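You operate a simulated robot arm through the tools that you are given. There is no shell and no other tool.

Carry out the task below with a simulated robot arm. There is one attempt and no reset: what you move stays moved.

TASK
Put things in order on the ply bench top. At the end: the brown tamper stands where the teal soap flask stood; the green block brush stands where the beige oblong indent stood; the teal soap flask stands where the green block brush stood; the green oil flask stands on top of the beige wood block; the beige oblong indent stands on top of the yellow panel; whatever was shut is shut again. Leave all else as you found it, and nothing knocked over.

It is judged by the outcome, as a careful person would: the job done as asked, and still so three seconds after it is handed in. It fails if anything else is knocked over, pushed out of place, dropped, spilled or broken.

THE ROBOT
A 6-joint arm with a two-finger parallel gripper, fixed in place. Base frame: the origin is on the floor under the middle of its stand, x ahead of it, y to its left, z up; the work surface is at about z = 800. Units: mm, degrees, N and s.
With the tool pointing down near the work surface it reaches from about 260 to 680 mm from the base axis. Its first joint turns from -66.0 to 66.0 degrees. Payload 2.9 kg.
The TCP is the grasp point between the finger pads, 30 mm short of the fingertips. In the tool frame z runs along the fingers and y along their closing line. Largest opening 110 mm; finger width 20, thickness 10; the body of the gripper, 48 by 112 mm, starts 55 mm behind the TCP.
Orientation is told as [roll, pitch, yaw] about the base's x, y, z axes, in that order, counted from this pose: with the fingers straight down and closing along the base's y, the tool's x points along the base's -x, its y along +y and its z along -z.

THE INTERFACE
- The arm moves only by the tool jog_arm. Its argument "increments" is a list of rows, each an object (a shift or turn left out is 0, a gripper value left out holds the last) with "slide": the shift along the tool's x, y, z in units of 40 mm (1.0 is 40 mm), a list of three; "rot": the turn, a rotation vector about the tool's x, y, z in units of 5 degrees (1.0 is 5 degrees), a list of three; "gripper": the gripper command, from -1 (shut) to 1 (fully open), values between in proportion. In form: [{"slide": [tx, ty, tz], "rot": [rx, ry, rz], "gripper": gripper}, ...]. A call has 1 to 20 rows; each row shifts and turns the commanded pose from where the row before left it, along the tool's axes as they then stand. A call with a number of a shift or a turn outside -1 to 1 is refused whole. A row lasts 0.2 s, in which the tool goes at most 50 mm and 8.6 degrees; a call with a longer step from one row to the next is refused whole, and so is a gripper value outside its range. Where a pose cannot be reached the arm comes as near as it can. A force on the tool above 40 N (or 10 N above the force at the start of the call, whichever is more), or a blocked arm, ends the call early, and 0.2 s more pass. The fingers move at their own pace (about 108 mm/s each) and stop on an object; they squeeze with about 25 N. The grip force told is the motor's: it shows also when the fingers shut on nothing. Time passes only in rows, and 0.2 s behind the last, so rows that do not move let the fingers close. It gives the time, the measured TCP pose, the force on the tool (base axes), the opening and the grip force at its end, in the units of the frame above (readings bear some noise), with the torque about the TCP (base axes, N m) and any sound that the robot's microphone picked up, and new pictures: "pictures" is both (left out), scene, wrist or none.
- Cameras (640 x 400 px; columns grow to the right, rows downward): "scene" is fixed at [83.8, 448.8, 1368.5]; the picture's right is [-0.62, -0.79, 0.00], its down [-0.56, 0.44, -0.70] and it looks along [0.55, -0.43, -0.71] (base axes); focal length 279 px, centre (320, 200). "wrist" rides on the gripper at [72, 17, -103] in the tool frame; the picture's right is [-0.23, 0.97, 0.00], its down [-0.76, -0.18, -0.62] and it looks along [-0.61, -0.14, 0.78] (tool axes); focal length 222 px, centre (320, 200). There is no depth. A picture from a camera that has moved, and an enlarged one, comes with that camera's place and axes in the base frame and with its lens.
- enlarge(camera, box): a new picture of the part [left, top, right, bottom] of that camera's present view, enlarged. No time passes.
- job_done(): hands the job in; it is judged then, once.

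Places have to be worked out from the pictures, the camera data and where the tool is seen. Open the gripper and draw the arm clear of the work before you hand the job in, unless the task says otherwise.

The tools are called after "Request:" as a command line: name --argument value ..., lists and objects as JSON in quotes. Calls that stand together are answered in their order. jog_arm: Moves the arm, as the interface text tells. Its arguments: {"type":"object","properties":{"increments":{"type":"array","items":{"type":"object","properties":{"slide":{"type":"array","items":{"type":"number"}},"rot":{"type":"array","items":{"type":"number"}},"gripper":{"type":"number"}}}},"pictures":{"type":"string","enum":["both","scene","wrist","none"]}},"required":["increments"]} The other tools are called the same way: enlarge (camera, box) takes an enlarged picture of a part of a camera's view; job_done () hands the job in.

At the start:

```text
t: 0.0
ee_pos: [517.6, 58.1, 1080.5]
orientation: [0.0, 0.0, 0.1]
wrist_force: [0.3, 0.3, -0.8]
moment: [0.01, -0.01, -0.01]
gripper_width: 110.1
grip_force: 0.0
```

scene: 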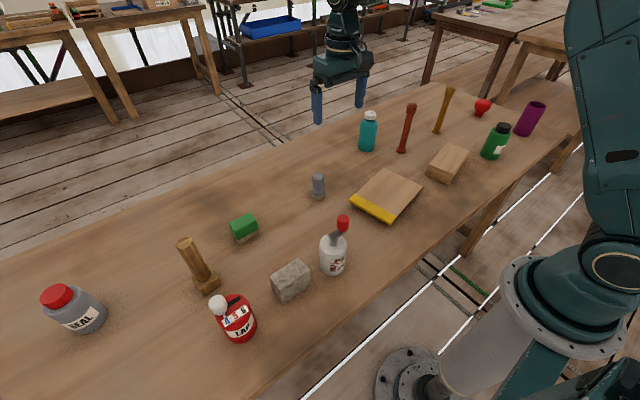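
wrist: 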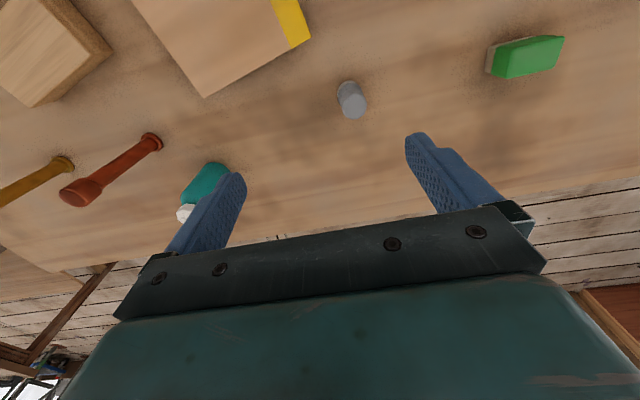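

I'll look closely at the bench before moving anything, starting with enlarged parts of the scene view.

Request:
enlarge --camera "scene" --box '[140, 190, 380, 350]'

Request:
enlarge --camera "scene" --box '[300, 80, 560, 240]'

Request:
enlarge --camera "wrist" --box '[0, 0, 320, 200]'

Request:
enlarge --camera "scene" --box '[20, 230, 200, 350]'

```text
2.50 times, centred on (260, 270) of scene
camera zoom: at [83.8, 448.8, 1368.5], right [-0.62, -0.79, 0.0], down [-0.56, 0.44, -0.7], along [0.55, -0.43, -0.71], focal length 698 px, centre (470, 25)
```

zoom: 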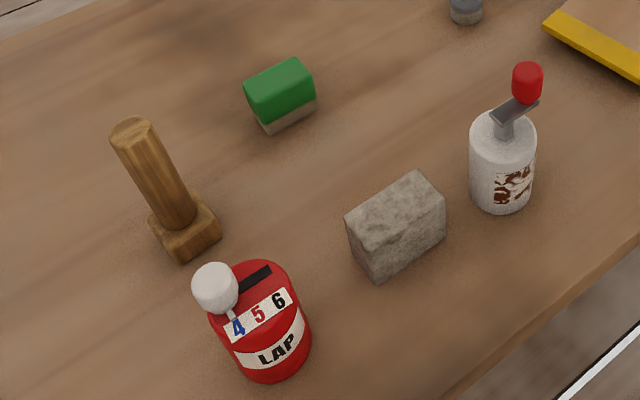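

```text
2.46 times, centred on (430, 160) of scene
camera zoom: at [83.8, 448.8, 1368.5], right [-0.62, -0.79, 0.0], down [-0.56, 0.44, -0.7], along [0.55, -0.43, -0.71], focal length 687 px, centre (49, 298)
```

zoom: 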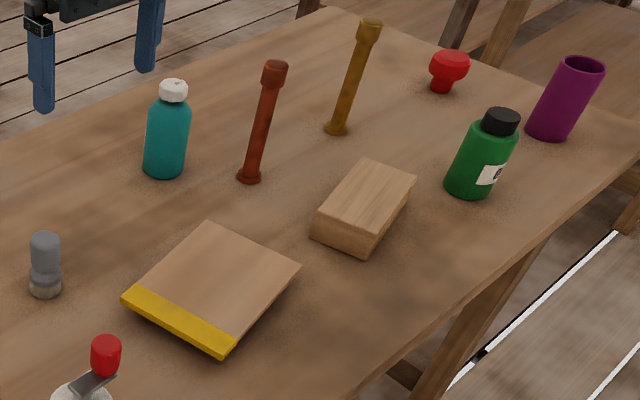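

```text
2.00 times, centred on (160, 100) of wrist
camera zoom: at [443.0, 75.3, 1183.3], right [0.23, 0.97, 0.0], down [0.76, -0.18, 0.62], along [0.61, -0.14, -0.78], focal length 444 px, centre (640, 400)
```

zoom: 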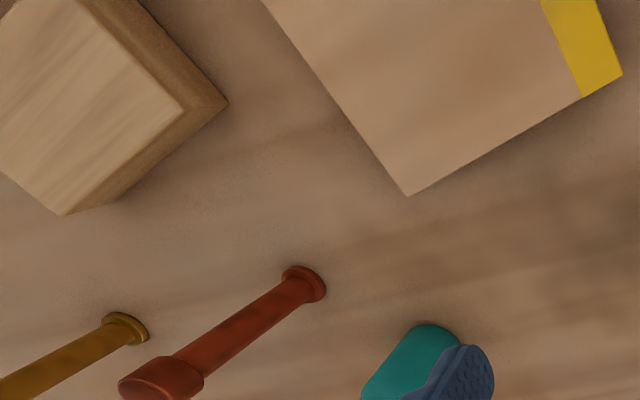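

```text
3.33 times, centred on (110, 290) of scene
camera zoom: at [83.8, 448.8, 1368.5], right [-0.62, -0.79, 0.0], down [-0.56, 0.44, -0.7], along [0.55, -0.43, -0.71], focal length 931 px, centre (1020, -100)
```

zoom: 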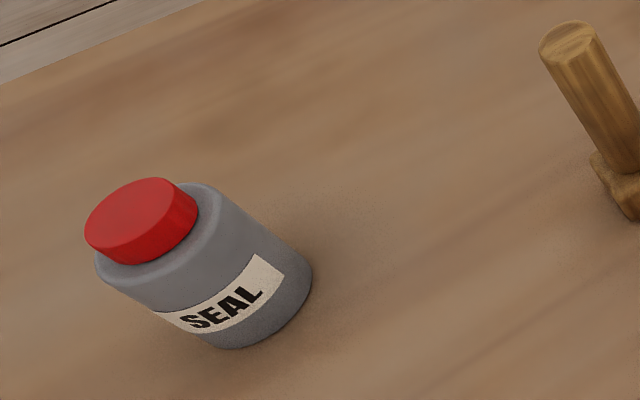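

The grey-beige stone block looks like the "oblong indent". I take the wooden piece with the square base as the tamper, and the board with the yellow edge as the panel. I judge the stone to be near (356, 314), so I'll move the wrist camera there at a safe height to measure it.

Request:
jog_arm --increments '[{"slide": [0.669, 0.705, 0.2], "gripper": 1}, {"slide": [0.669, 0.705, 0.2]}, {"slide": [0.669, 0.705, 0.2]}, {"slide": [0.669, 0.705, 0.2]}, {"slide": [0.669, 0.705, 0.2]}, {"slide": [0.669, 0.705, 0.2]}, {"slide": [0.669, 0.705, 0.2]}, {"slide": [0.669, 0.705, 0.2]}, {"slide": [0.669, 0.705, 0.2]}, {"slide": [0.669, 0.705, 0.2]}, {"slide": [0, 0, 0]}]' --pictures "both"

```text
t: 2.4
ee_pos: [247.2, 339.4, 998.9]
orientation: [-0.1, 0.0, 0.0]
wrist_force: [0.1, -0.2, 0.2]
moment: [-0.01, 0.0, -0.04]
gripper_width: 110.0
grip_force: 0.1
camera wrist: at [174.2, 356.4, 1102.3], right [0.23, 0.97, 0.0], down [0.76, -0.18, 0.62], along [0.61, -0.14, -0.78], focal length 222 px, centre (320, 200)
```

scene: 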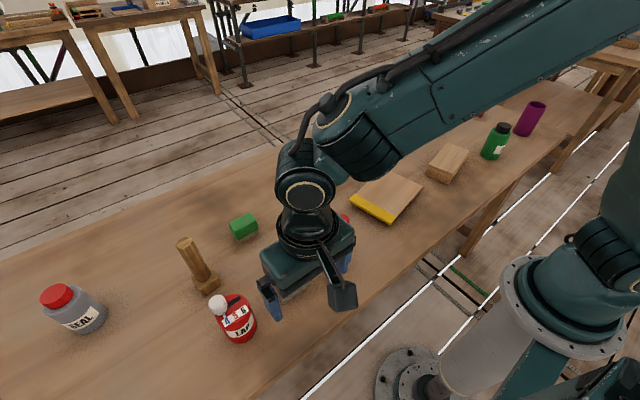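
wrist: 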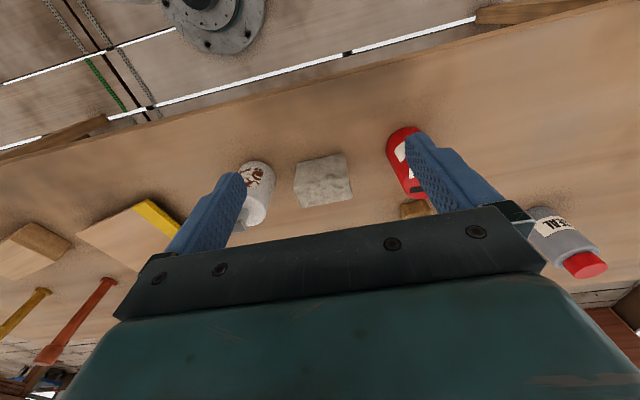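

The stone shows up clearly between the fingers, and the projection puts it near (357, 318). I'll enlarge this view to get its corners, and do the same for the tamper and brush.

Request:
enlarge --camera "wrist" --box '[220, 110, 460, 260]'

Request:
enlarge --camera "scene" --box '[140, 190, 380, 350]'

```text
2.67 times, centred on (340, 185) of wrist
camera zoom: at [174.2, 356.4, 1102.3], right [0.23, 0.97, 0.0], down [0.76, -0.18, 0.62], along [0.61, -0.14, -0.78], focal length 592 px, centre (267, 240)
```

zoom: 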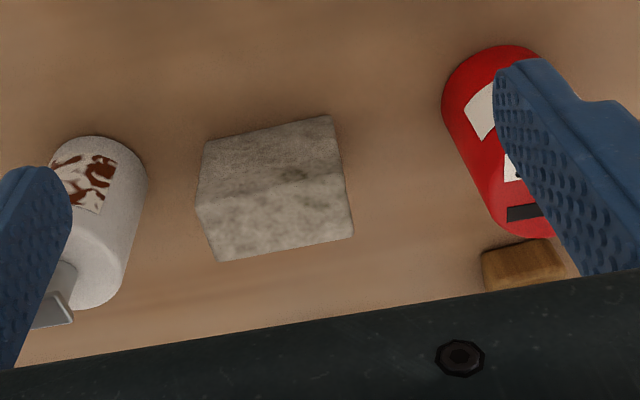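

```text
2.50 times, centred on (260, 270) of scene
camera zoom: at [83.8, 448.8, 1368.5], right [-0.62, -0.79, 0.0], down [-0.56, 0.44, -0.7], along [0.55, -0.43, -0.71], focal length 698 px, centre (470, 25)
```

zoom: 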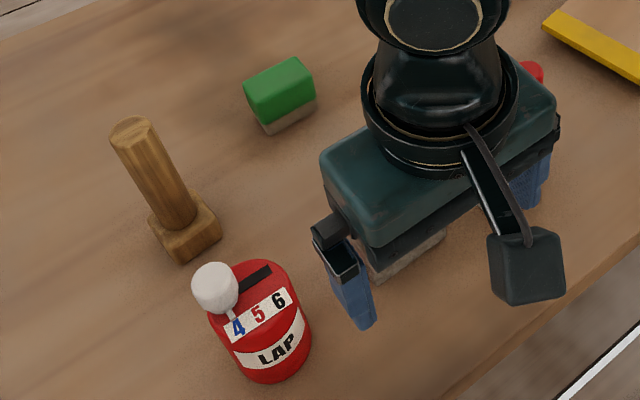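

From the corners, the stone spans x 332–369, y 284–357, with its top at z ≈ 864, and it is square to the base axes. Closing along y leaves room between the dispenser bottle and the LAP can, so I'll move directly over it at height.

Request:
jog_arm --increments '[{"slide": [-0.862, -0.153, 0], "gripper": 0.85}, {"slide": [-0.862, -0.153, 0]}, {"slide": [-0.862, -0.153, 0]}, {"slide": [0, 0, 0.5]}, {"slide": [0, 0, 0.5]}, {"slide": [0, 0, 0]}]' --pictures "both"

```text
t: 3.8
ee_pos: [352.8, 323.0, 959.9]
orientation: [0.0, -0.1, 0.1]
wrist_force: [-1.3, 0.2, 0.3]
moment: [0.0, 0.02, 0.04]
gripper_width: 101.8
grip_force: 0.1
camera wrist: at [279.4, 339.7, 1063.7], right [0.23, 0.97, 0.0], down [0.76, -0.18, 0.62], along [0.61, -0.14, -0.78], focal length 222 px, centre (320, 200)
```

scene: 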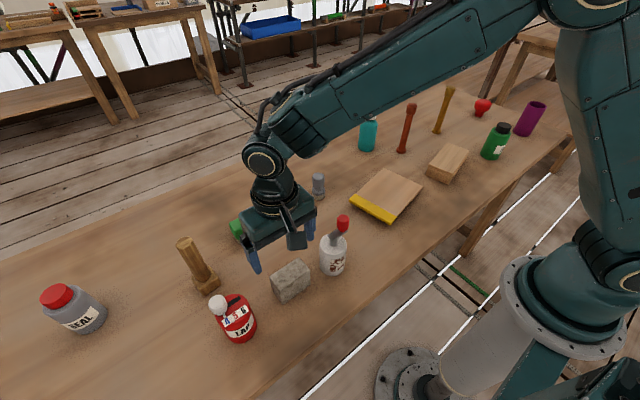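
wrist: 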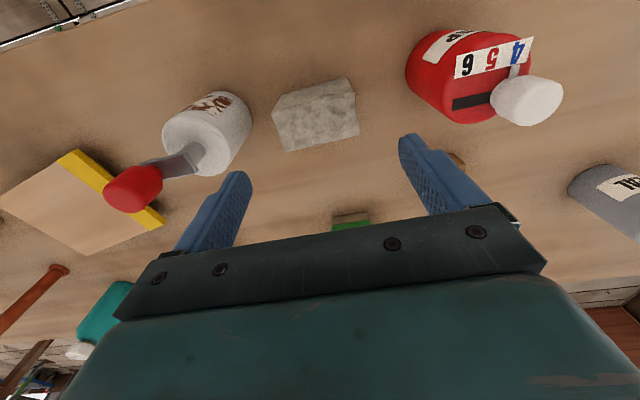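

The red pump cap triangulates to about (341, 187, 932), roughly 60 mm clear of the gripper. I'll check the stone once more from here.

Request:
enlarge --camera "wrist" --box '[200, 50, 440, 200]'

```text
2.67 times, centred on (320, 125) of wrist
camera zoom: at [279.4, 339.7, 1063.7], right [0.23, 0.97, 0.0], down [0.76, -0.18, 0.62], along [0.61, -0.14, -0.78], focal length 592 px, centre (320, 400)
```

zoom: 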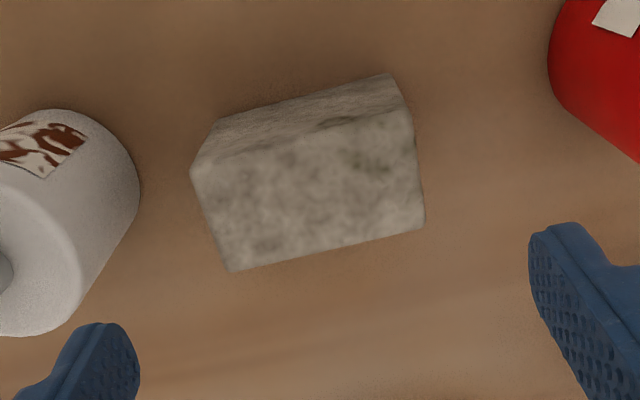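

The second view gives the same stone centre, about (349.5, 321). I'll descend with the pads at z ≈ 845 and close on it.

Request:
jog_arm --increments '[{"slide": [0.06, 0, 0.72]}, {"slide": [0, 0, 0.72]}, {"slide": [0, 0, 0.72]}, {"slide": [0, 0, 0.72]}, {"slide": [0, 0, 0]}, {"gripper": -1}, {"gripper": -1}, {"gripper": -1}, {"gripper": -1}]' --pictures "both"

```text
t: 5.8
ee_pos: [350.5, 323.3, 843.5]
orientation: [0.1, 0.0, 0.0]
wrist_force: [-0.2, -0.1, -0.6]
moment: [-0.02, -0.02, 0.02]
gripper_width: 75.0
grip_force: 24.9
camera wrist: at [276.7, 338.6, 946.7], right [0.23, 0.97, 0.0], down [0.76, -0.18, 0.62], along [0.61, -0.14, -0.78], focal length 222 px, centre (320, 200)
```

scene: 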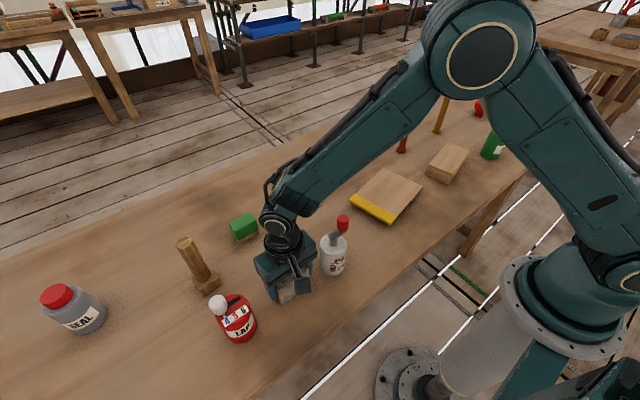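
wrist: 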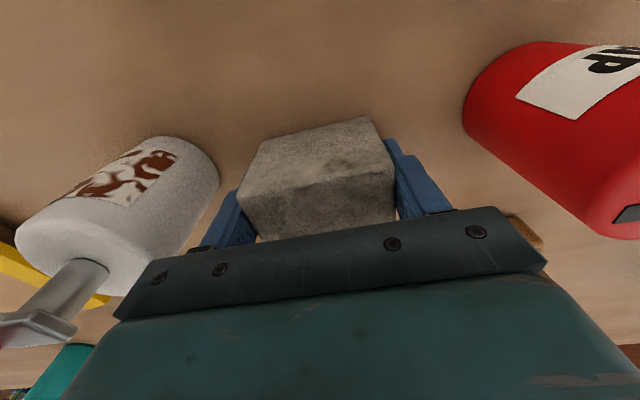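

The stone is held at 75 mm opening with a firm grip. I'll lift it well above the pump bottle, carry it over to the panel and look down at the panel from there.

Request:
jog_arm --increments '[{"slide": [0, 0, -0.5]}, {"slide": [0, 0, -0.9]}, {"slide": [0, 0, -1]}, {"slide": [0, 0, -1]}, {"slide": [0, 0, -1]}, {"slide": [0, 0, -1]}, {"slide": [-0.2, -0.93, 0]}, {"slide": [-0.2, -0.93, 0]}, {"slide": [-0.2, -0.93, 0]}, {"slide": [-0.2, -0.93, 0]}, {"slide": [-0.2, -0.93, 0]}, {"slide": [-0.2, -0.93, 0]}, {"slide": [-0.2, -0.93, 0]}, {"slide": [-0.2, -0.93, 0]}, {"slide": [-0.2, -0.93, 0]}, {"slide": [-0.2, -0.93, 0]}, {"slide": [0, 0, 0]}]' --pictures "both"

Request:
enlarge --camera "wrist" --box '[200, 0, 440, 150]'

```text
t: 9.4
ee_pos: [432.5, -51.2, 1061.1]
orientation: [-0.1, 0.0, 0.0]
wrist_force: [-0.5, 0.5, -5.6]
moment: [0.02, 0.01, -0.01]
gripper_width: 75.0
grip_force: 24.7
camera wrist: at [357.9, -34.9, 1163.3], right [0.23, 0.97, 0.0], down [0.76, -0.18, 0.62], along [0.61, -0.14, -0.78], focal length 222 px, centre (320, 200)
```

scene: 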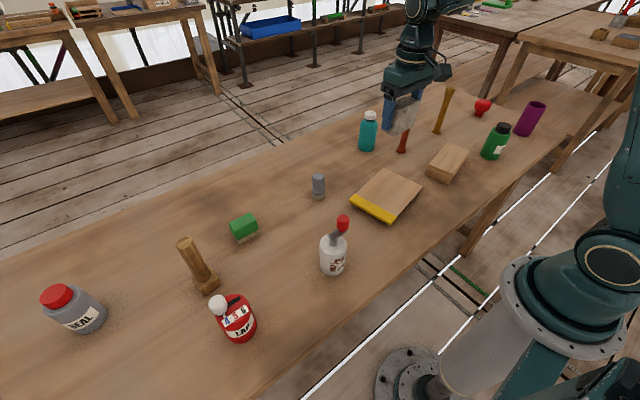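
wrist: 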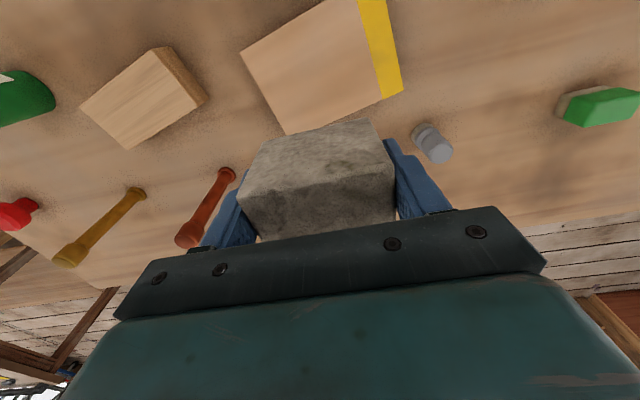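

```text
2.67 times, centred on (320, 75) of wrist
camera zoom: at [357.9, -34.9, 1163.3], right [0.23, 0.97, 0.0], down [0.76, -0.18, 0.62], along [0.61, -0.14, -0.78], focal length 592 px, centre (320, 533)
```

zoom: 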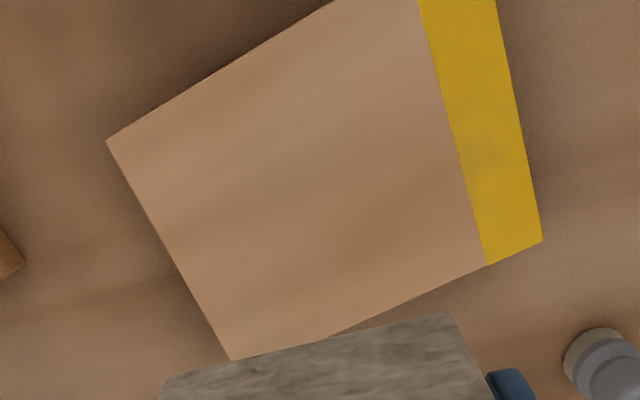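

The panel's corners give a centre near (413, -39), about 123 × 186 mm, turned roughly 10°. I'll check its thickness in the scene view before lowering the stone.

Request:
enlarge --camera "scene" --box '[335, 155, 435, 230]'

```text
5.33 times, centred on (385, 192) of scene
camera zoom: at [83.9, 448.8, 1368.5], right [-0.62, -0.79, 0.0], down [-0.56, 0.44, -0.7], along [0.55, -0.43, -0.71], focal length 1489 px, centre (-27, 240)
```

zoom: 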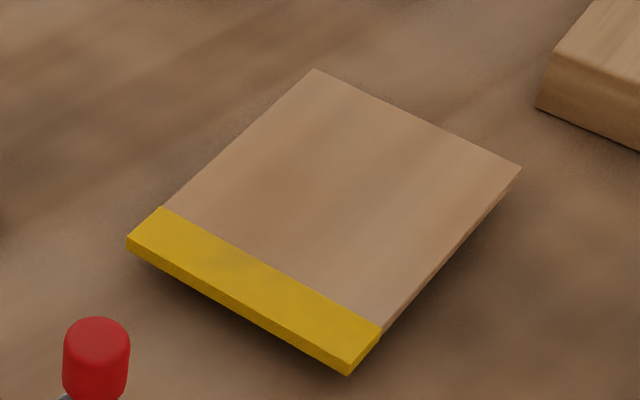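

Triangulating the corners puts the panel's top near z ≈ 829, yet its edge looks only about 9 mm thick, so it may be resting on something. I'll zoom in on its edges to see what is underneath.

Request:
enlarge --camera "scene" --box '[345, 190, 400, 224]'

Request:
enlarge --camera "scene" --box '[385, 175, 430, 225]'

Request:
enlarge --camera "wrist" --box '[320, 0, 460, 120]'

```text
11.64 times, centred on (372, 207) of scene
camera zoom: at [83.9, 448.8, 1368.5], right [-0.62, -0.79, 0.0], down [-0.56, 0.44, -0.7], along [0.55, -0.43, -0.71], focal length 3249 px, centre (-291, 118)
```

zoom: 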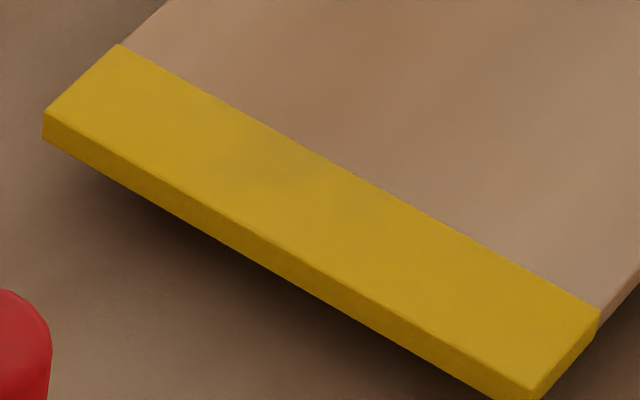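

```text
8.00 times, centred on (408, 200) of scene
camera zoom: at [83.9, 448.8, 1368.5], right [-0.62, -0.79, 0.0], down [-0.56, 0.44, -0.7], along [0.55, -0.43, -0.71], focal length 2234 px, centre (-380, 200)
```

zoom: 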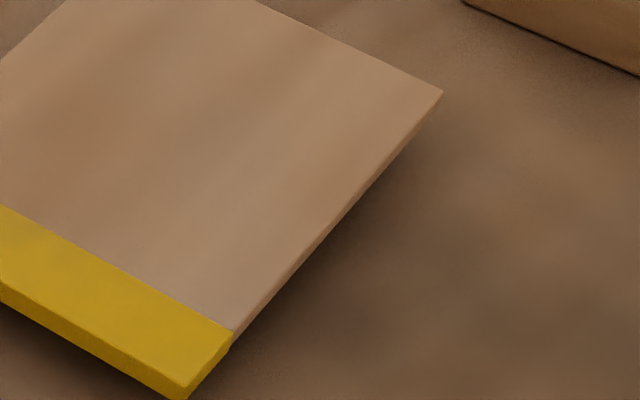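

```text
3.33 times, centred on (390, 60) of wrist
camera zoom: at [357.9, -34.9, 1163.3], right [0.23, 0.97, 0.0], down [0.76, -0.18, 0.62], along [0.61, -0.14, -0.78], focal length 740 px, centre (87, 667)
```

zoom: 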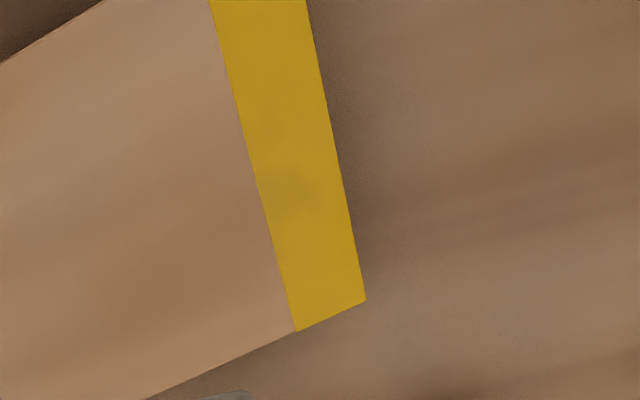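

The panel looks raised about 20 mm on something set back beneath it, so I'll put the stone exactly at its centre, about (412, -38). I'm turning the stone to match the panel and stopping just above it to check.

Request:
jog_arm --increments '[{"slide": [0.475, 0.307, 0]}, {"rot": [0, 0, -1]}, {"rot": [0, 0, -1]}, {"slide": [0, 0, 0.8]}, {"slide": [0, 0, 0.8]}, {"slide": [0, 0, 0.8]}, {"slide": [0, 0, 0.8]}, {"slide": [0, 0, 0.8]}, {"slide": [0, 0, 0]}]' --pictures "both"

Request:
enlarge --camera "scene" --box '[320, 130, 440, 230]'

```text
t: 11.4
ee_pos: [410.8, -36.9, 901.3]
orientation: [-0.1, 0.0, 10.0]
wrist_force: [0.2, 0.9, -4.2]
moment: [-0.02, 0.03, 0.01]
gripper_width: 75.3
grip_force: 24.6
camera wrist: at [335.1, -32.9, 1004.1], right [0.05, 1.0, 0.0], down [0.78, -0.04, 0.62], along [0.62, -0.03, -0.78], focal length 222 px, centre (320, 200)
```

scene: 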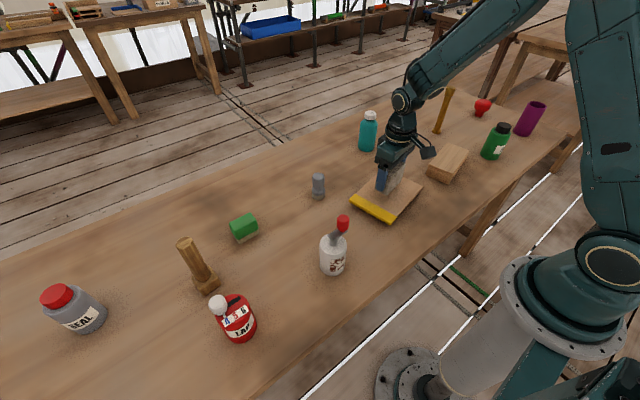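
wrist: 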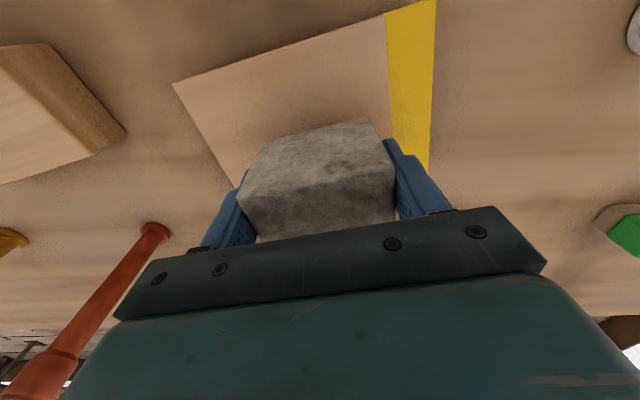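

```text
4.00 times, centred on (380, 180) of scene
camera zoom: at [83.9, 448.8, 1368.5], right [-0.62, -0.79, 0.0], down [-0.56, 0.44, -0.7], along [0.55, -0.43, -0.71], focal length 1117 px, centre (80, 280)
```

zoom: 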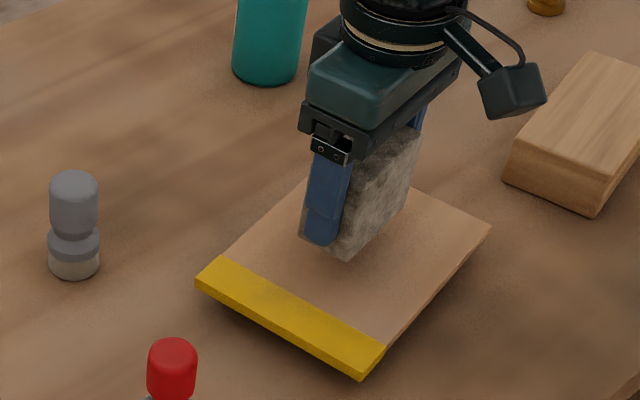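

The panel corner from this closer view again gives a top of z ≈ 829, and the stone sits centred over it. I'm lowering to just above the expected contact height.

Request:
jog_arm --increments '[{"slide": [0, 0, 0.3]}, {"slide": [0, 0, 0.2]}, {"slide": [0, 0, 0.1]}, {"slide": [0, 0, 0]}]' --pictures "none"

Request:
enlarge --camera "scene" --box '[340, 150, 430, 225]'

```text
t: 12.4
ee_pos: [410.5, -37.8, 876.6]
orientation: [-0.1, 0.0, 9.9]
wrist_force: [0.1, 0.3, -4.5]
moment: [-0.01, 0.0, -0.01]
gripper_width: 74.9
grip_force: 24.9
```

```text
5.33 times, centred on (385, 188) of scene
camera zoom: at [83.9, 448.8, 1368.5], right [-0.62, -0.79, 0.0], down [-0.56, 0.44, -0.7], along [0.55, -0.43, -0.71], focal length 1489 px, centre (-27, 267)
```

zoom: 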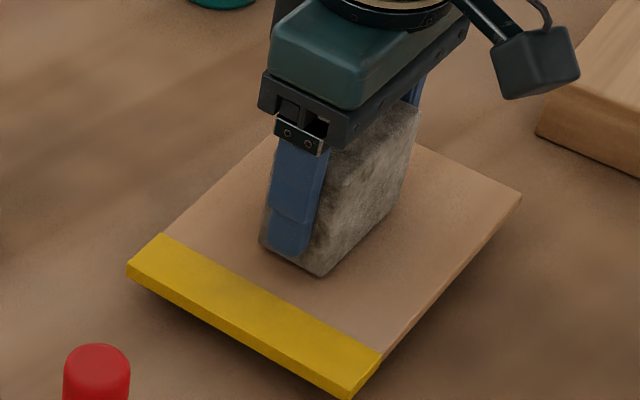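

No contact yet: the force reading is just the stone's weight, about 4.5 N. I'm creeping down in small steps to feel for contact.

Request:
jog_arm --increments '[{"slide": [0, 0, 0.03]}, {"slide": [0, 0, 0.03]}, {"slide": [0, 0, 0]}]' --pictures "none"

Request:
jog_arm --increments '[{"slide": [0, 0, 0.03]}, {"slide": [0, 0, 0]}]' --pictures "none"

```text
t: 13.2
ee_pos: [410.8, -38.9, 875.6]
orientation: [0.0, 0.0, 9.9]
wrist_force: [-1.1, 0.1, -5.1]
moment: [0.0, 0.01, 0.02]
gripper_width: 74.9
grip_force: 25.1
```

```text
t: 13.8
ee_pos: [410.6, -37.9, 873.2]
orientation: [0.0, -0.1, 10.0]
wrist_force: [0.2, -0.4, -3.8]
moment: [-0.01, -0.01, 0.01]
gripper_width: 74.9
grip_force: 25.4
```

Still only the stone's weight at z ≈ 873.5, so I'll keep creeping down.

Request:
jog_arm --increments '[{"slide": [0, 0, 0.03]}, {"slide": [0, 0, 0]}]' --pictures "none"

Request:
jog_arm --increments '[{"slide": [0, 0, 0.03]}, {"slide": [0, 0, 0]}]' --pictures "none"

Request:
jog_arm --increments '[{"slide": [0, 0, 0.03]}, {"slide": [0, 0, 0]}]' --pictures "none"

```text
t: 14.4
ee_pos: [411.5, -37.5, 873.8]
orientation: [-0.1, -0.1, 10.0]
wrist_force: [-3.8, -0.7, 12.3]
moment: [0.09, 0.28, 0.04]
gripper_width: 74.7
grip_force: 24.6
```

```text
t: 15.0
ee_pos: [411.6, -37.8, 872.6]
orientation: [-0.1, -0.2, 9.9]
wrist_force: [-3.6, -2.4, 22.1]
moment: [0.24, -0.03, 0.2]
gripper_width: 74.6
grip_force: 24.8
```

```text
t: 15.6
ee_pos: [411.2, -38.0, 871.1]
orientation: [-0.2, -0.2, 9.9]
wrist_force: [2.1, -2.6, 22.2]
moment: [0.2, -0.05, 0.02]
gripper_width: 75.1
grip_force: 25.5
```

Contact came at z ≈ 873 and I'm now pressing with about 22 N, so I'll back off slightly and check that the panel hasn't shifted or tilted.

Request:
jog_arm --increments '[{"slide": [0, 0, -0.04]}, {"slide": [0, 0, 0]}]' --pictures "wrist"

Request:
enlarge --camera "scene" --box '[340, 150, 430, 225]'

```text
t: 16.2
ee_pos: [410.9, -36.6, 870.3]
orientation: [0.1, 0.1, 9.9]
wrist_force: [3.7, -0.2, 2.3]
moment: [-0.25, -0.27, 0.1]
gripper_width: 75.0
grip_force: 25.1
camera wrist: at [334.9, -32.9, 974.1], right [0.05, 1.0, 0.0], down [0.78, -0.04, 0.62], along [0.62, -0.03, -0.78], focal length 222 px, centre (320, 200)
```

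wrist: 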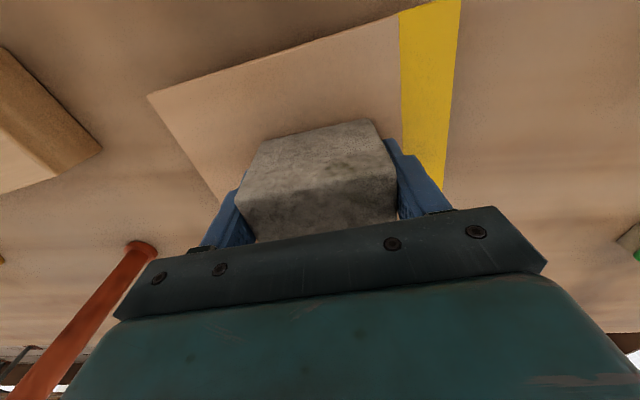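

```text
5.33 times, centred on (385, 188) of scene
camera zoom: at [83.9, 448.8, 1368.5], right [-0.62, -0.79, 0.0], down [-0.56, 0.44, -0.7], along [0.55, -0.43, -0.71], focal length 1489 px, centre (-27, 267)
```

zoom: 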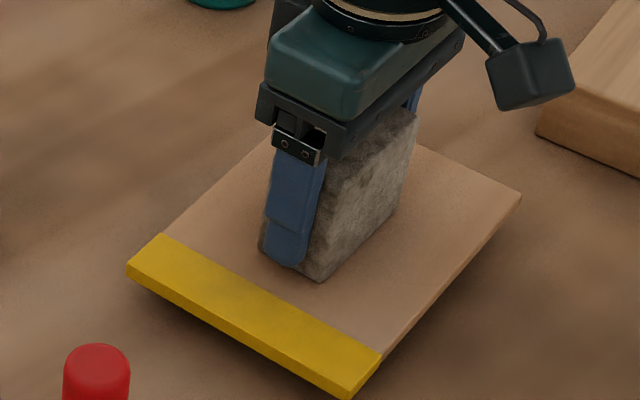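

The panel corners are unchanged and the load is now about 2 N. I'm releasing the stone gently.

Request:
jog_arm --increments '[{"gripper": 0.4}, {"gripper": 0.5}, {"gripper": 0.6}, {"gripper": 0.75}, {"slide": [0, 0, 0]}]' --pictures "wrist"

Request:
enlarge --camera "scene" --box '[340, 150, 430, 225]'

```text
t: 17.4
ee_pos: [410.6, -38.2, 871.5]
orientation: [0.0, 0.0, 10.0]
wrist_force: [0.8, 1.1, 0.2]
moment: [0.02, -0.01, 0.0]
gripper_width: 96.3
grip_force: 0.0
camera wrist: at [335.4, -33.1, 974.7], right [0.05, 1.0, 0.0], down [0.78, -0.04, 0.62], along [0.62, -0.03, -0.78], focal length 222 px, centre (320, 200)
```

wrist: 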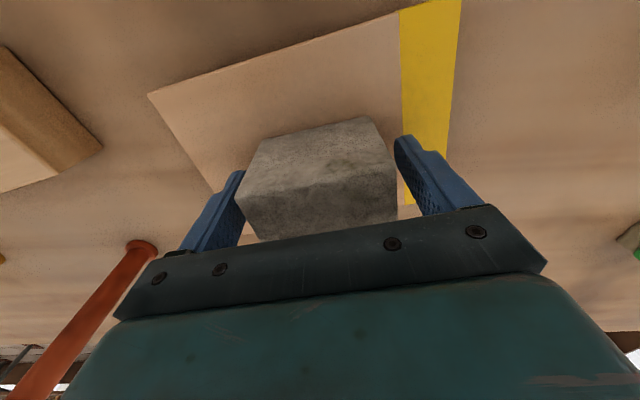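

```text
5.33 times, centred on (385, 188) of scene
camera zoom: at [83.8, 448.8, 1368.5], right [-0.62, -0.79, 0.0], down [-0.56, 0.44, -0.7], along [0.55, -0.43, -0.71], focal length 1489 px, centre (-27, 267)
```

zoom: 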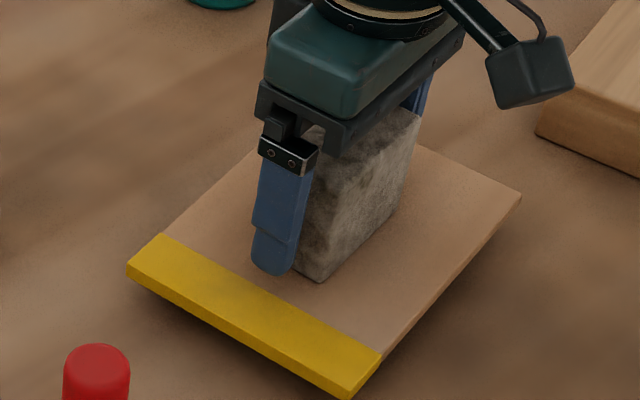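

The stone stands steady on the panel and the panel hasn't moved. I'll rise straight up, turn back square and move over to the green brush.

Request:
jog_arm --increments '[{"slide": [0, 0, -0.5]}, {"slide": [0, 0, -1], "gripper": 1}, {"slide": [0, 0, -1]}, {"slide": [0, 0, -1]}, {"slide": [0, 0, -1]}, {"rot": [0, 0, 1]}, {"rot": [0, 0, 1]}, {"slide": [-0.29, 0.925, 0]}, {"slide": [-0.29, 0.925, 0]}, {"slide": [-0.29, 0.925, 0]}, {"slide": [-0.29, 0.925, 0]}, {"slide": [-0.29, 0.925, 0]}, {"slide": [-0.29, 0.925, 0]}, {"slide": [-0.29, 0.925, 0]}, {"slide": [-0.29, 0.925, 0]}, {"slide": [-0.29, 0.925, 0]}, {"slide": [-0.29, 0.925, 0]}, {"slide": [0, 0, 0.5]}, {"slide": [0, 0, 0.5]}, {"slide": [0, 0, 0]}]' --pictures "both"

Request:
enlarge --camera "wrist" --box '[220, 30, 460, 180]'

Request:
enlarge --camera "scene" --box '[340, 140, 440, 225]'

```text
t: 21.6
ee_pos: [526.1, 332.7, 1011.2]
orientation: [0.0, 0.0, 0.1]
wrist_force: [0.2, 1.0, 0.0]
moment: [0.0, 0.0, 0.0]
gripper_width: 110.0
grip_force: 0.0
camera wrist: at [452.4, 349.1, 1115.1], right [0.23, 0.97, 0.0], down [0.76, -0.18, 0.62], along [0.61, -0.14, -0.78], focal length 222 px, centre (320, 200)
```

scene: 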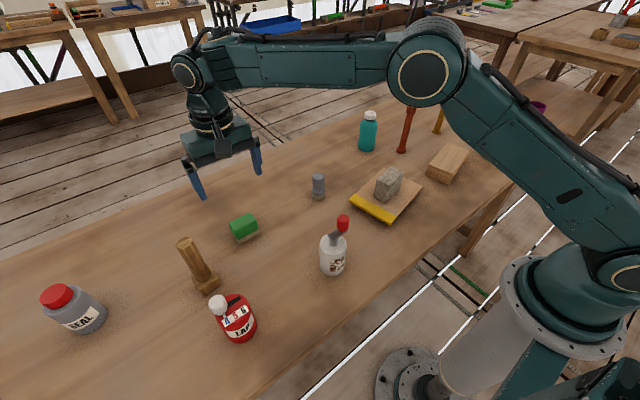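
wrist: 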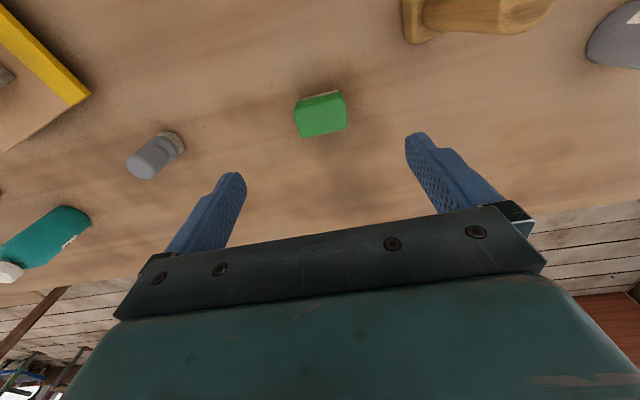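

```text
2.67 times, centred on (340, 105) of wrist
camera zoom: at [452.4, 349.1, 1115.1], right [0.23, 0.97, 0.0], down [0.76, -0.18, 0.62], along [0.61, -0.14, -0.78], focal length 592 px, centre (267, 453)
```

zoom: 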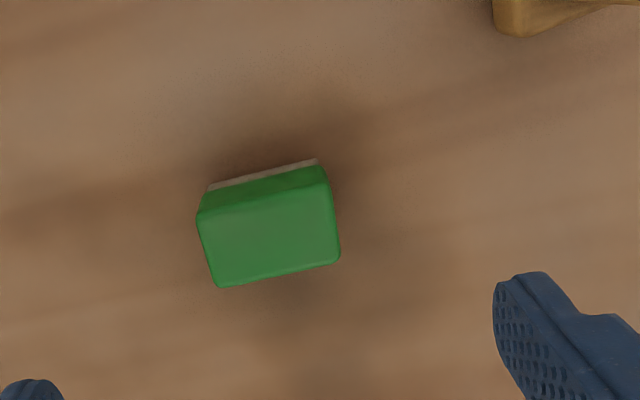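

```text
4.71 times, centred on (390, 182) of scene
camera zoom: at [83.8, 448.8, 1368.5], right [-0.62, -0.79, 0.0], down [-0.56, 0.44, -0.7], along [0.55, -0.43, -0.71], focal length 1314 px, centre (-9, 282)
```

zoom: 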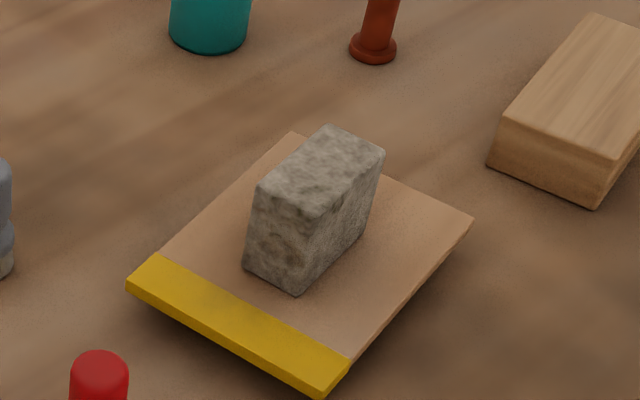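

The stone is settled on the panel. The brush measures x 528–562, y 300–359, height about 43 mm, centre (545, 329.5). I'll move over it, come partway down and confirm.

Request:
jog_arm --increments '[{"slide": [-0.457, -0.06, 0], "gripper": 0.7}, {"slide": [0, 0, 0.9]}, {"slide": [0, 0, 0.9]}, {"slide": [0, 0, 0.9]}, {"slide": [0, 0, 0]}]' --pictures "wrist"

Request:
enlarge --camera "wrist" --box '[220, 60, 460, 210]'

```text
t: 22.8
ee_pos: [543.1, 327.7, 904.6]
orientation: [0.0, -0.1, 0.1]
wrist_force: [-0.3, 0.2, 0.6]
moment: [0.03, 0.0, 0.0]
gripper_width: 93.8
grip_force: 0.2
camera wrist: at [470.1, 345.5, 1007.8], right [0.23, 0.97, 0.0], down [0.76, -0.18, 0.62], along [0.61, -0.14, -0.78], focal length 222 px, centre (320, 200)
```

wrist: 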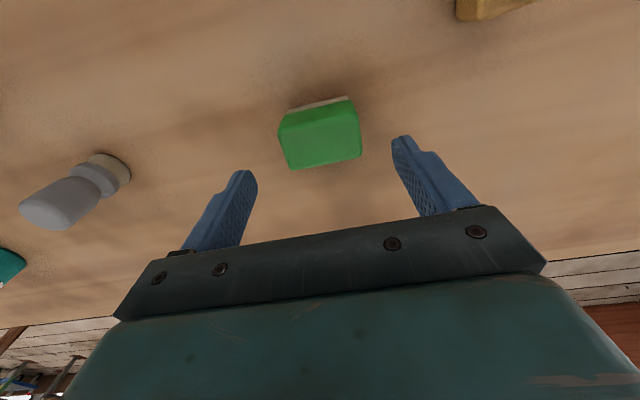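

```text
2.67 times, centred on (340, 135) of wrist
camera zoom: at [470.1, 345.5, 1007.8], right [0.23, 0.97, 0.0], down [0.76, -0.18, 0.62], along [0.61, -0.14, -0.78], focal length 592 px, centre (267, 373)
```

zoom: 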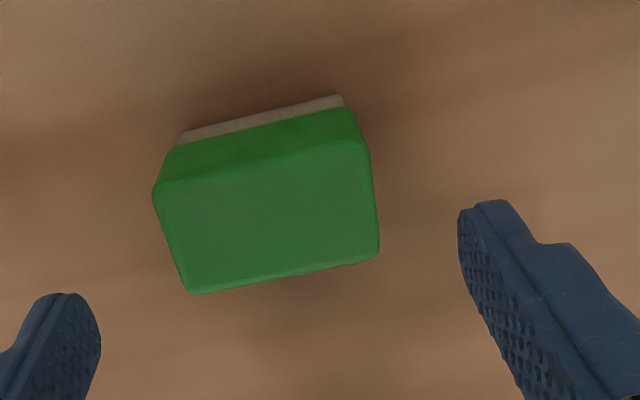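

The brush centre confirms at (544.5, 329.5), lined up with the gripper. I'm descending so the tips clear the bench by about 5 mm, then closing.

Request:
jog_arm --increments '[{"slide": [0, 0.02, 0.8]}, {"slide": [0, 0, 0.6]}, {"slide": [0, 0, 0.28]}, {"slide": [0, 0, 0]}, {"gripper": -1}, {"gripper": -1}, {"gripper": -1}, {"gripper": -1}]' --pictures "both"

```text
t: 24.6
ee_pos: [544.5, 329.5, 837.6]
orientation: [0.0, 0.1, -0.1]
wrist_force: [0.0, 0.3, -0.2]
moment: [-0.04, -0.01, -0.03]
gripper_width: 59.4
grip_force: 25.4
camera wrist: at [471.0, 347.7, 940.5], right [0.23, 0.97, 0.0], down [0.76, -0.18, 0.62], along [0.61, -0.14, -0.78], focal length 222 px, centre (320, 200)
```

scene: 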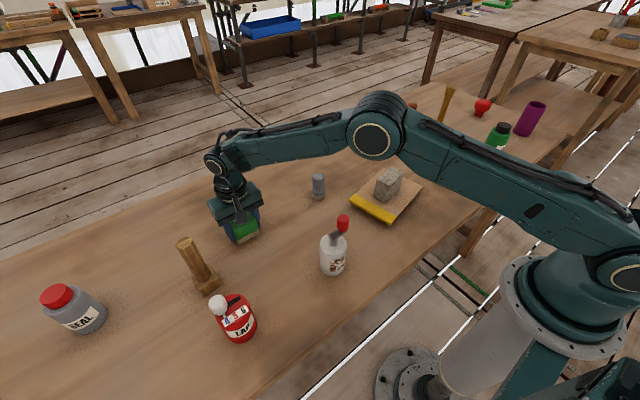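
wrist: 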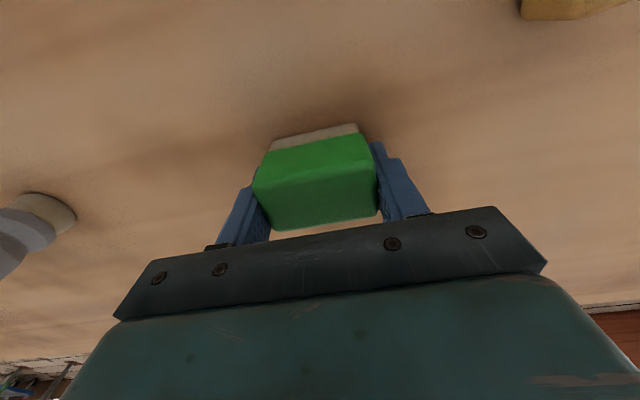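

The brush is held at 59 mm. I'm lifting it and carrying it back along x to where the stone stood, (350, 321).

Request:
jog_arm --increments '[{"slide": [0, 0, -0.4]}, {"slide": [0, 0, -0.8]}, {"slide": [0, 0, -1]}, {"slide": [0, 0, -0.8]}, {"slide": [0.97, -0.042, 0]}, {"slide": [0.97, -0.042, 0]}, {"slide": [0.97, -0.042, 0]}, {"slide": [0.97, -0.042, 0]}, {"slide": [0.97, -0.042, 0]}, {"slide": [0, 0, 0]}, {"slide": [0, 0, 0.8]}, {"slide": [0, 0, 0.8]}, {"slide": [0, 0, 0.6]}, {"slide": [0, 0, 0]}]' --pictures "both"

```text
t: 27.6
ee_pos: [352.0, 324.0, 867.7]
orientation: [0.0, 0.0, 0.0]
wrist_force: [-0.5, -0.1, 0.0]
moment: [0.03, -0.05, -0.02]
gripper_width: 59.1
grip_force: 25.2
camera wrist: at [278.2, 341.0, 971.2], right [0.23, 0.97, 0.0], down [0.76, -0.18, 0.62], along [0.61, -0.14, -0.78], focal length 222 px, centre (320, 200)
```

scene: 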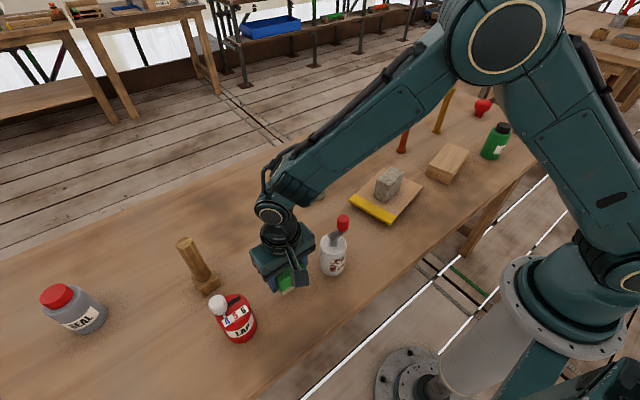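
wrist: 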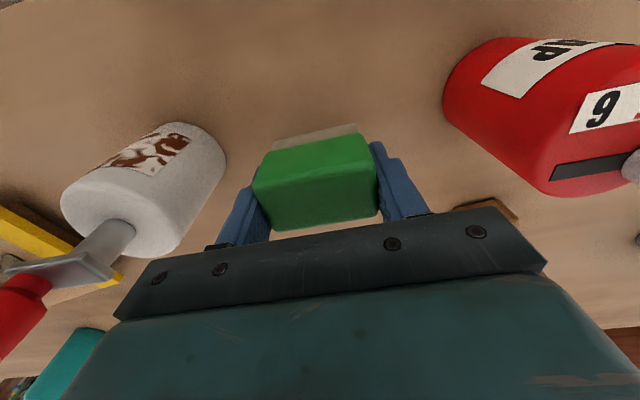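

The brush is about 31 mm above the stone's old spot and I read (351.5, 323), so I'll nudge about 1.5 mm and lower it back to its original resting height.

Request:
jog_arm --increments '[{"slide": [0.03, -0.04, 0.3]}, {"slide": [0, 0, 0.3]}, {"slide": [0, 0, 0.15]}, {"slide": [0, 0, 0.04]}, {"slide": [0, 0, 0]}]' --pictures "none"

```text
t: 28.8
ee_pos: [351.2, 321.1, 836.6]
orientation: [0.0, -0.1, -0.2]
wrist_force: [0.3, -0.4, 2.6]
moment: [0.0, 0.03, 0.04]
gripper_width: 59.6
grip_force: 24.8
```

Contact reads 2.6 N at (351, 321), so the brush is resting on the bench. I'm releasing gently and rising.

Request:
jog_arm --increments '[{"gripper": 0.15}, {"gripper": 0.25}, {"gripper": 0.4}, {"gripper": 0.6}, {"slide": [0, 0, -0.3]}, {"slide": [0, 0, -0.8]}, {"slide": [0, 0, -1]}, {"slide": [0, 0, -1]}, {"slide": [0, 0, -1]}, {"slide": [0, 0, -1]}, {"slide": [0, 0, 0]}]' --pictures "both"

Request:
enlarge --camera "wrist" --box '[200, 30, 440, 180]'

```text
t: 31.2
ee_pos: [350.4, 322.4, 1042.6]
orientation: [0.0, 0.0, -0.1]
wrist_force: [-0.6, -0.2, -0.1]
moment: [0.01, 0.0, 0.0]
gripper_width: 88.1
grip_force: 0.1
camera wrist: at [275.3, 339.3, 1144.7], right [0.23, 0.97, 0.0], down [0.76, -0.18, 0.62], along [0.61, -0.14, -0.78], focal length 222 px, centre (320, 200)
```

scene: 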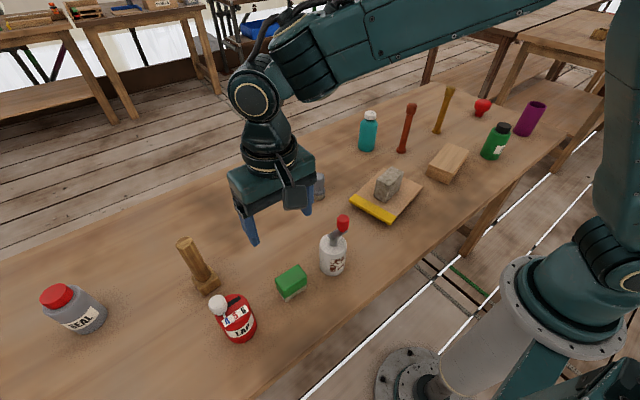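
wrist: 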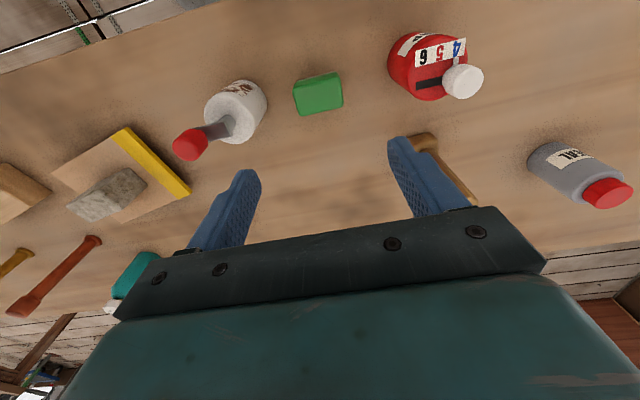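

```text
2.67 times, centred on (320, 105) of wrist
camera zoom: at [275.3, 339.3, 1144.7], right [0.23, 0.97, 0.0], down [0.76, -0.18, 0.62], along [0.61, -0.14, -0.78], focal length 592 px, centre (320, 453)
```

zoom: 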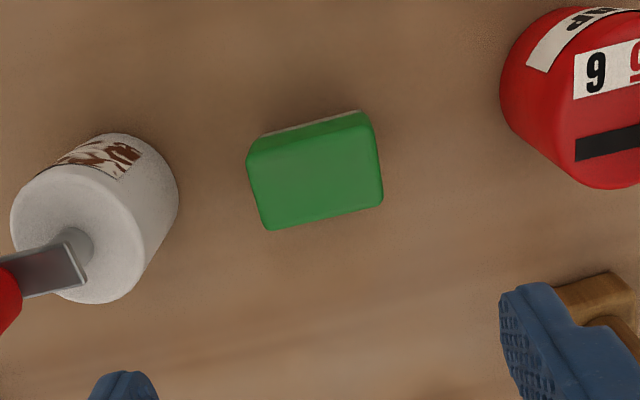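

The brush now stands where the stone was. Next I'll go high over to the teal flask's area and measure it.

Request:
jog_arm --increments '[{"slide": [0, 0, -0.5], "gripper": 1}, {"slide": [-0.4375, -0.98, 0]}, {"slide": [-0.4375, -0.98, 0]}, {"slide": [-0.4375, -0.98, 0]}, {"slide": [-0.4375, -0.98, 0]}, {"slide": [-0.4375, -0.98, 0]}, {"slide": [-0.4375, -0.98, 0]}, {"slide": [-0.4375, -0.98, 0]}, {"slide": [-0.4375, -0.98, 0]}, {"slide": [-0.4375, -0.98, 0]}, {"slide": [-0.4375, -0.98, 0]}, {"slide": [-0.4375, -0.98, 0]}, {"slide": [-0.4375, -0.98, 0]}, {"slide": [0, 0, 0]}]' --pictures "both"

Request:
enlarge --camera "wrist" --box '[200, 50, 440, 200]'

Request:
enlarge --camera "wrist" --box '[0, 0, 320, 200]'

```text
t: 34.2
ee_pos: [558.2, -150.3, 1062.3]
orientation: [0.0, -0.1, -0.1]
wrist_force: [0.0, 0.0, -0.2]
moment: [-0.01, -0.01, 0.01]
gripper_width: 110.0
grip_force: 0.0
camera wrist: at [485.9, -133.3, 1165.5], right [0.23, 0.97, 0.0], down [0.76, -0.18, 0.62], along [0.61, -0.14, -0.78], focal length 222 px, centre (320, 200)
```

scene: 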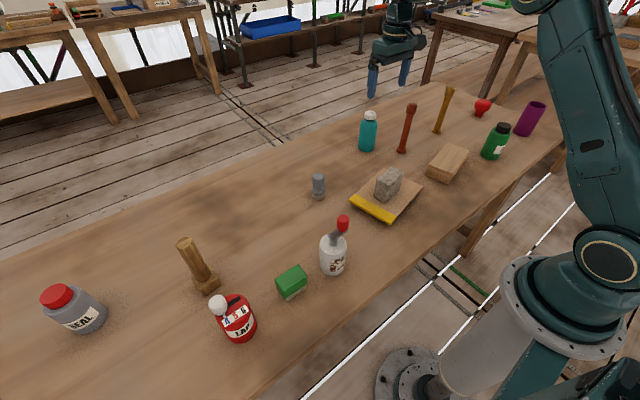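
wrist: 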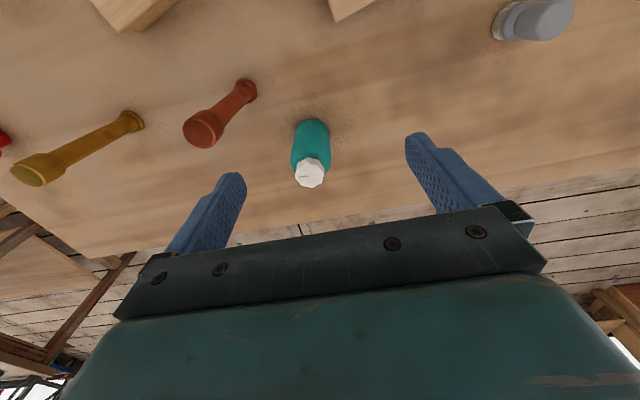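

```text
2.67 times, centred on (320, 125) of wrist
camera zoom: at [485.9, -133.3, 1165.5], right [0.23, 0.97, 0.0], down [0.76, -0.18, 0.62], along [0.61, -0.14, -0.78], focal length 592 px, centre (320, 400)
```

zoom: 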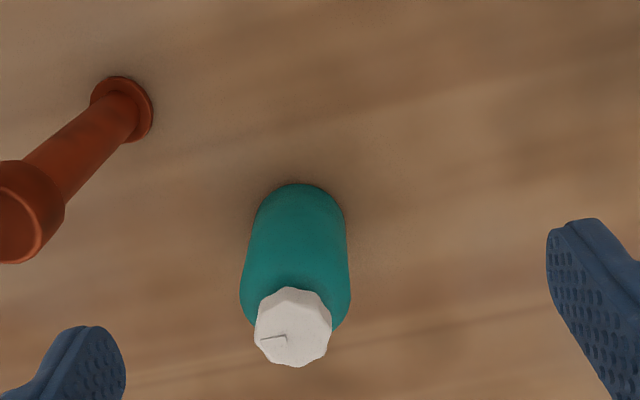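

```text
2.00 times, centred on (160, 100) of wrist
camera zoom: at [485.9, -133.3, 1165.5], right [0.23, 0.97, 0.0], down [0.76, -0.18, 0.62], along [0.61, -0.14, -0.78], focal length 444 px, centre (640, 400)
```

zoom: 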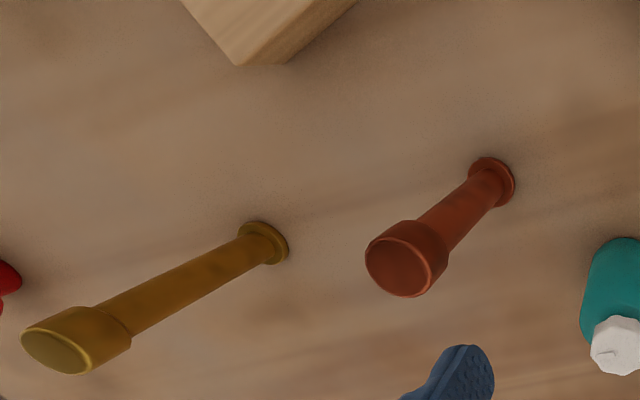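

The teal flask's axis appears to be near (632, -182) and it is about 120–127 mm tall, so I need palm clearance over its cap. I'll zoom the scene camera on it to get its height and shoulder.

Request:
enlarge --camera "scene" --box '[335, 95, 425, 165]'

```text
5.71 times, centred on (380, 130) of scene
camera zoom: at [83.9, 448.8, 1368.5], right [-0.62, -0.79, 0.0], down [-0.56, 0.44, -0.7], along [0.55, -0.43, -0.71], focal length 1595 px, centre (-23, 600)
```

zoom: 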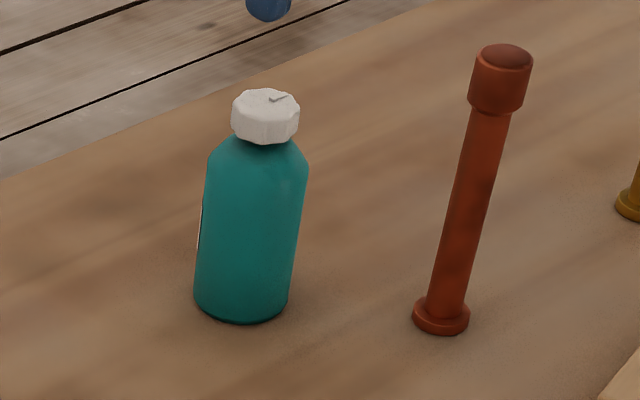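

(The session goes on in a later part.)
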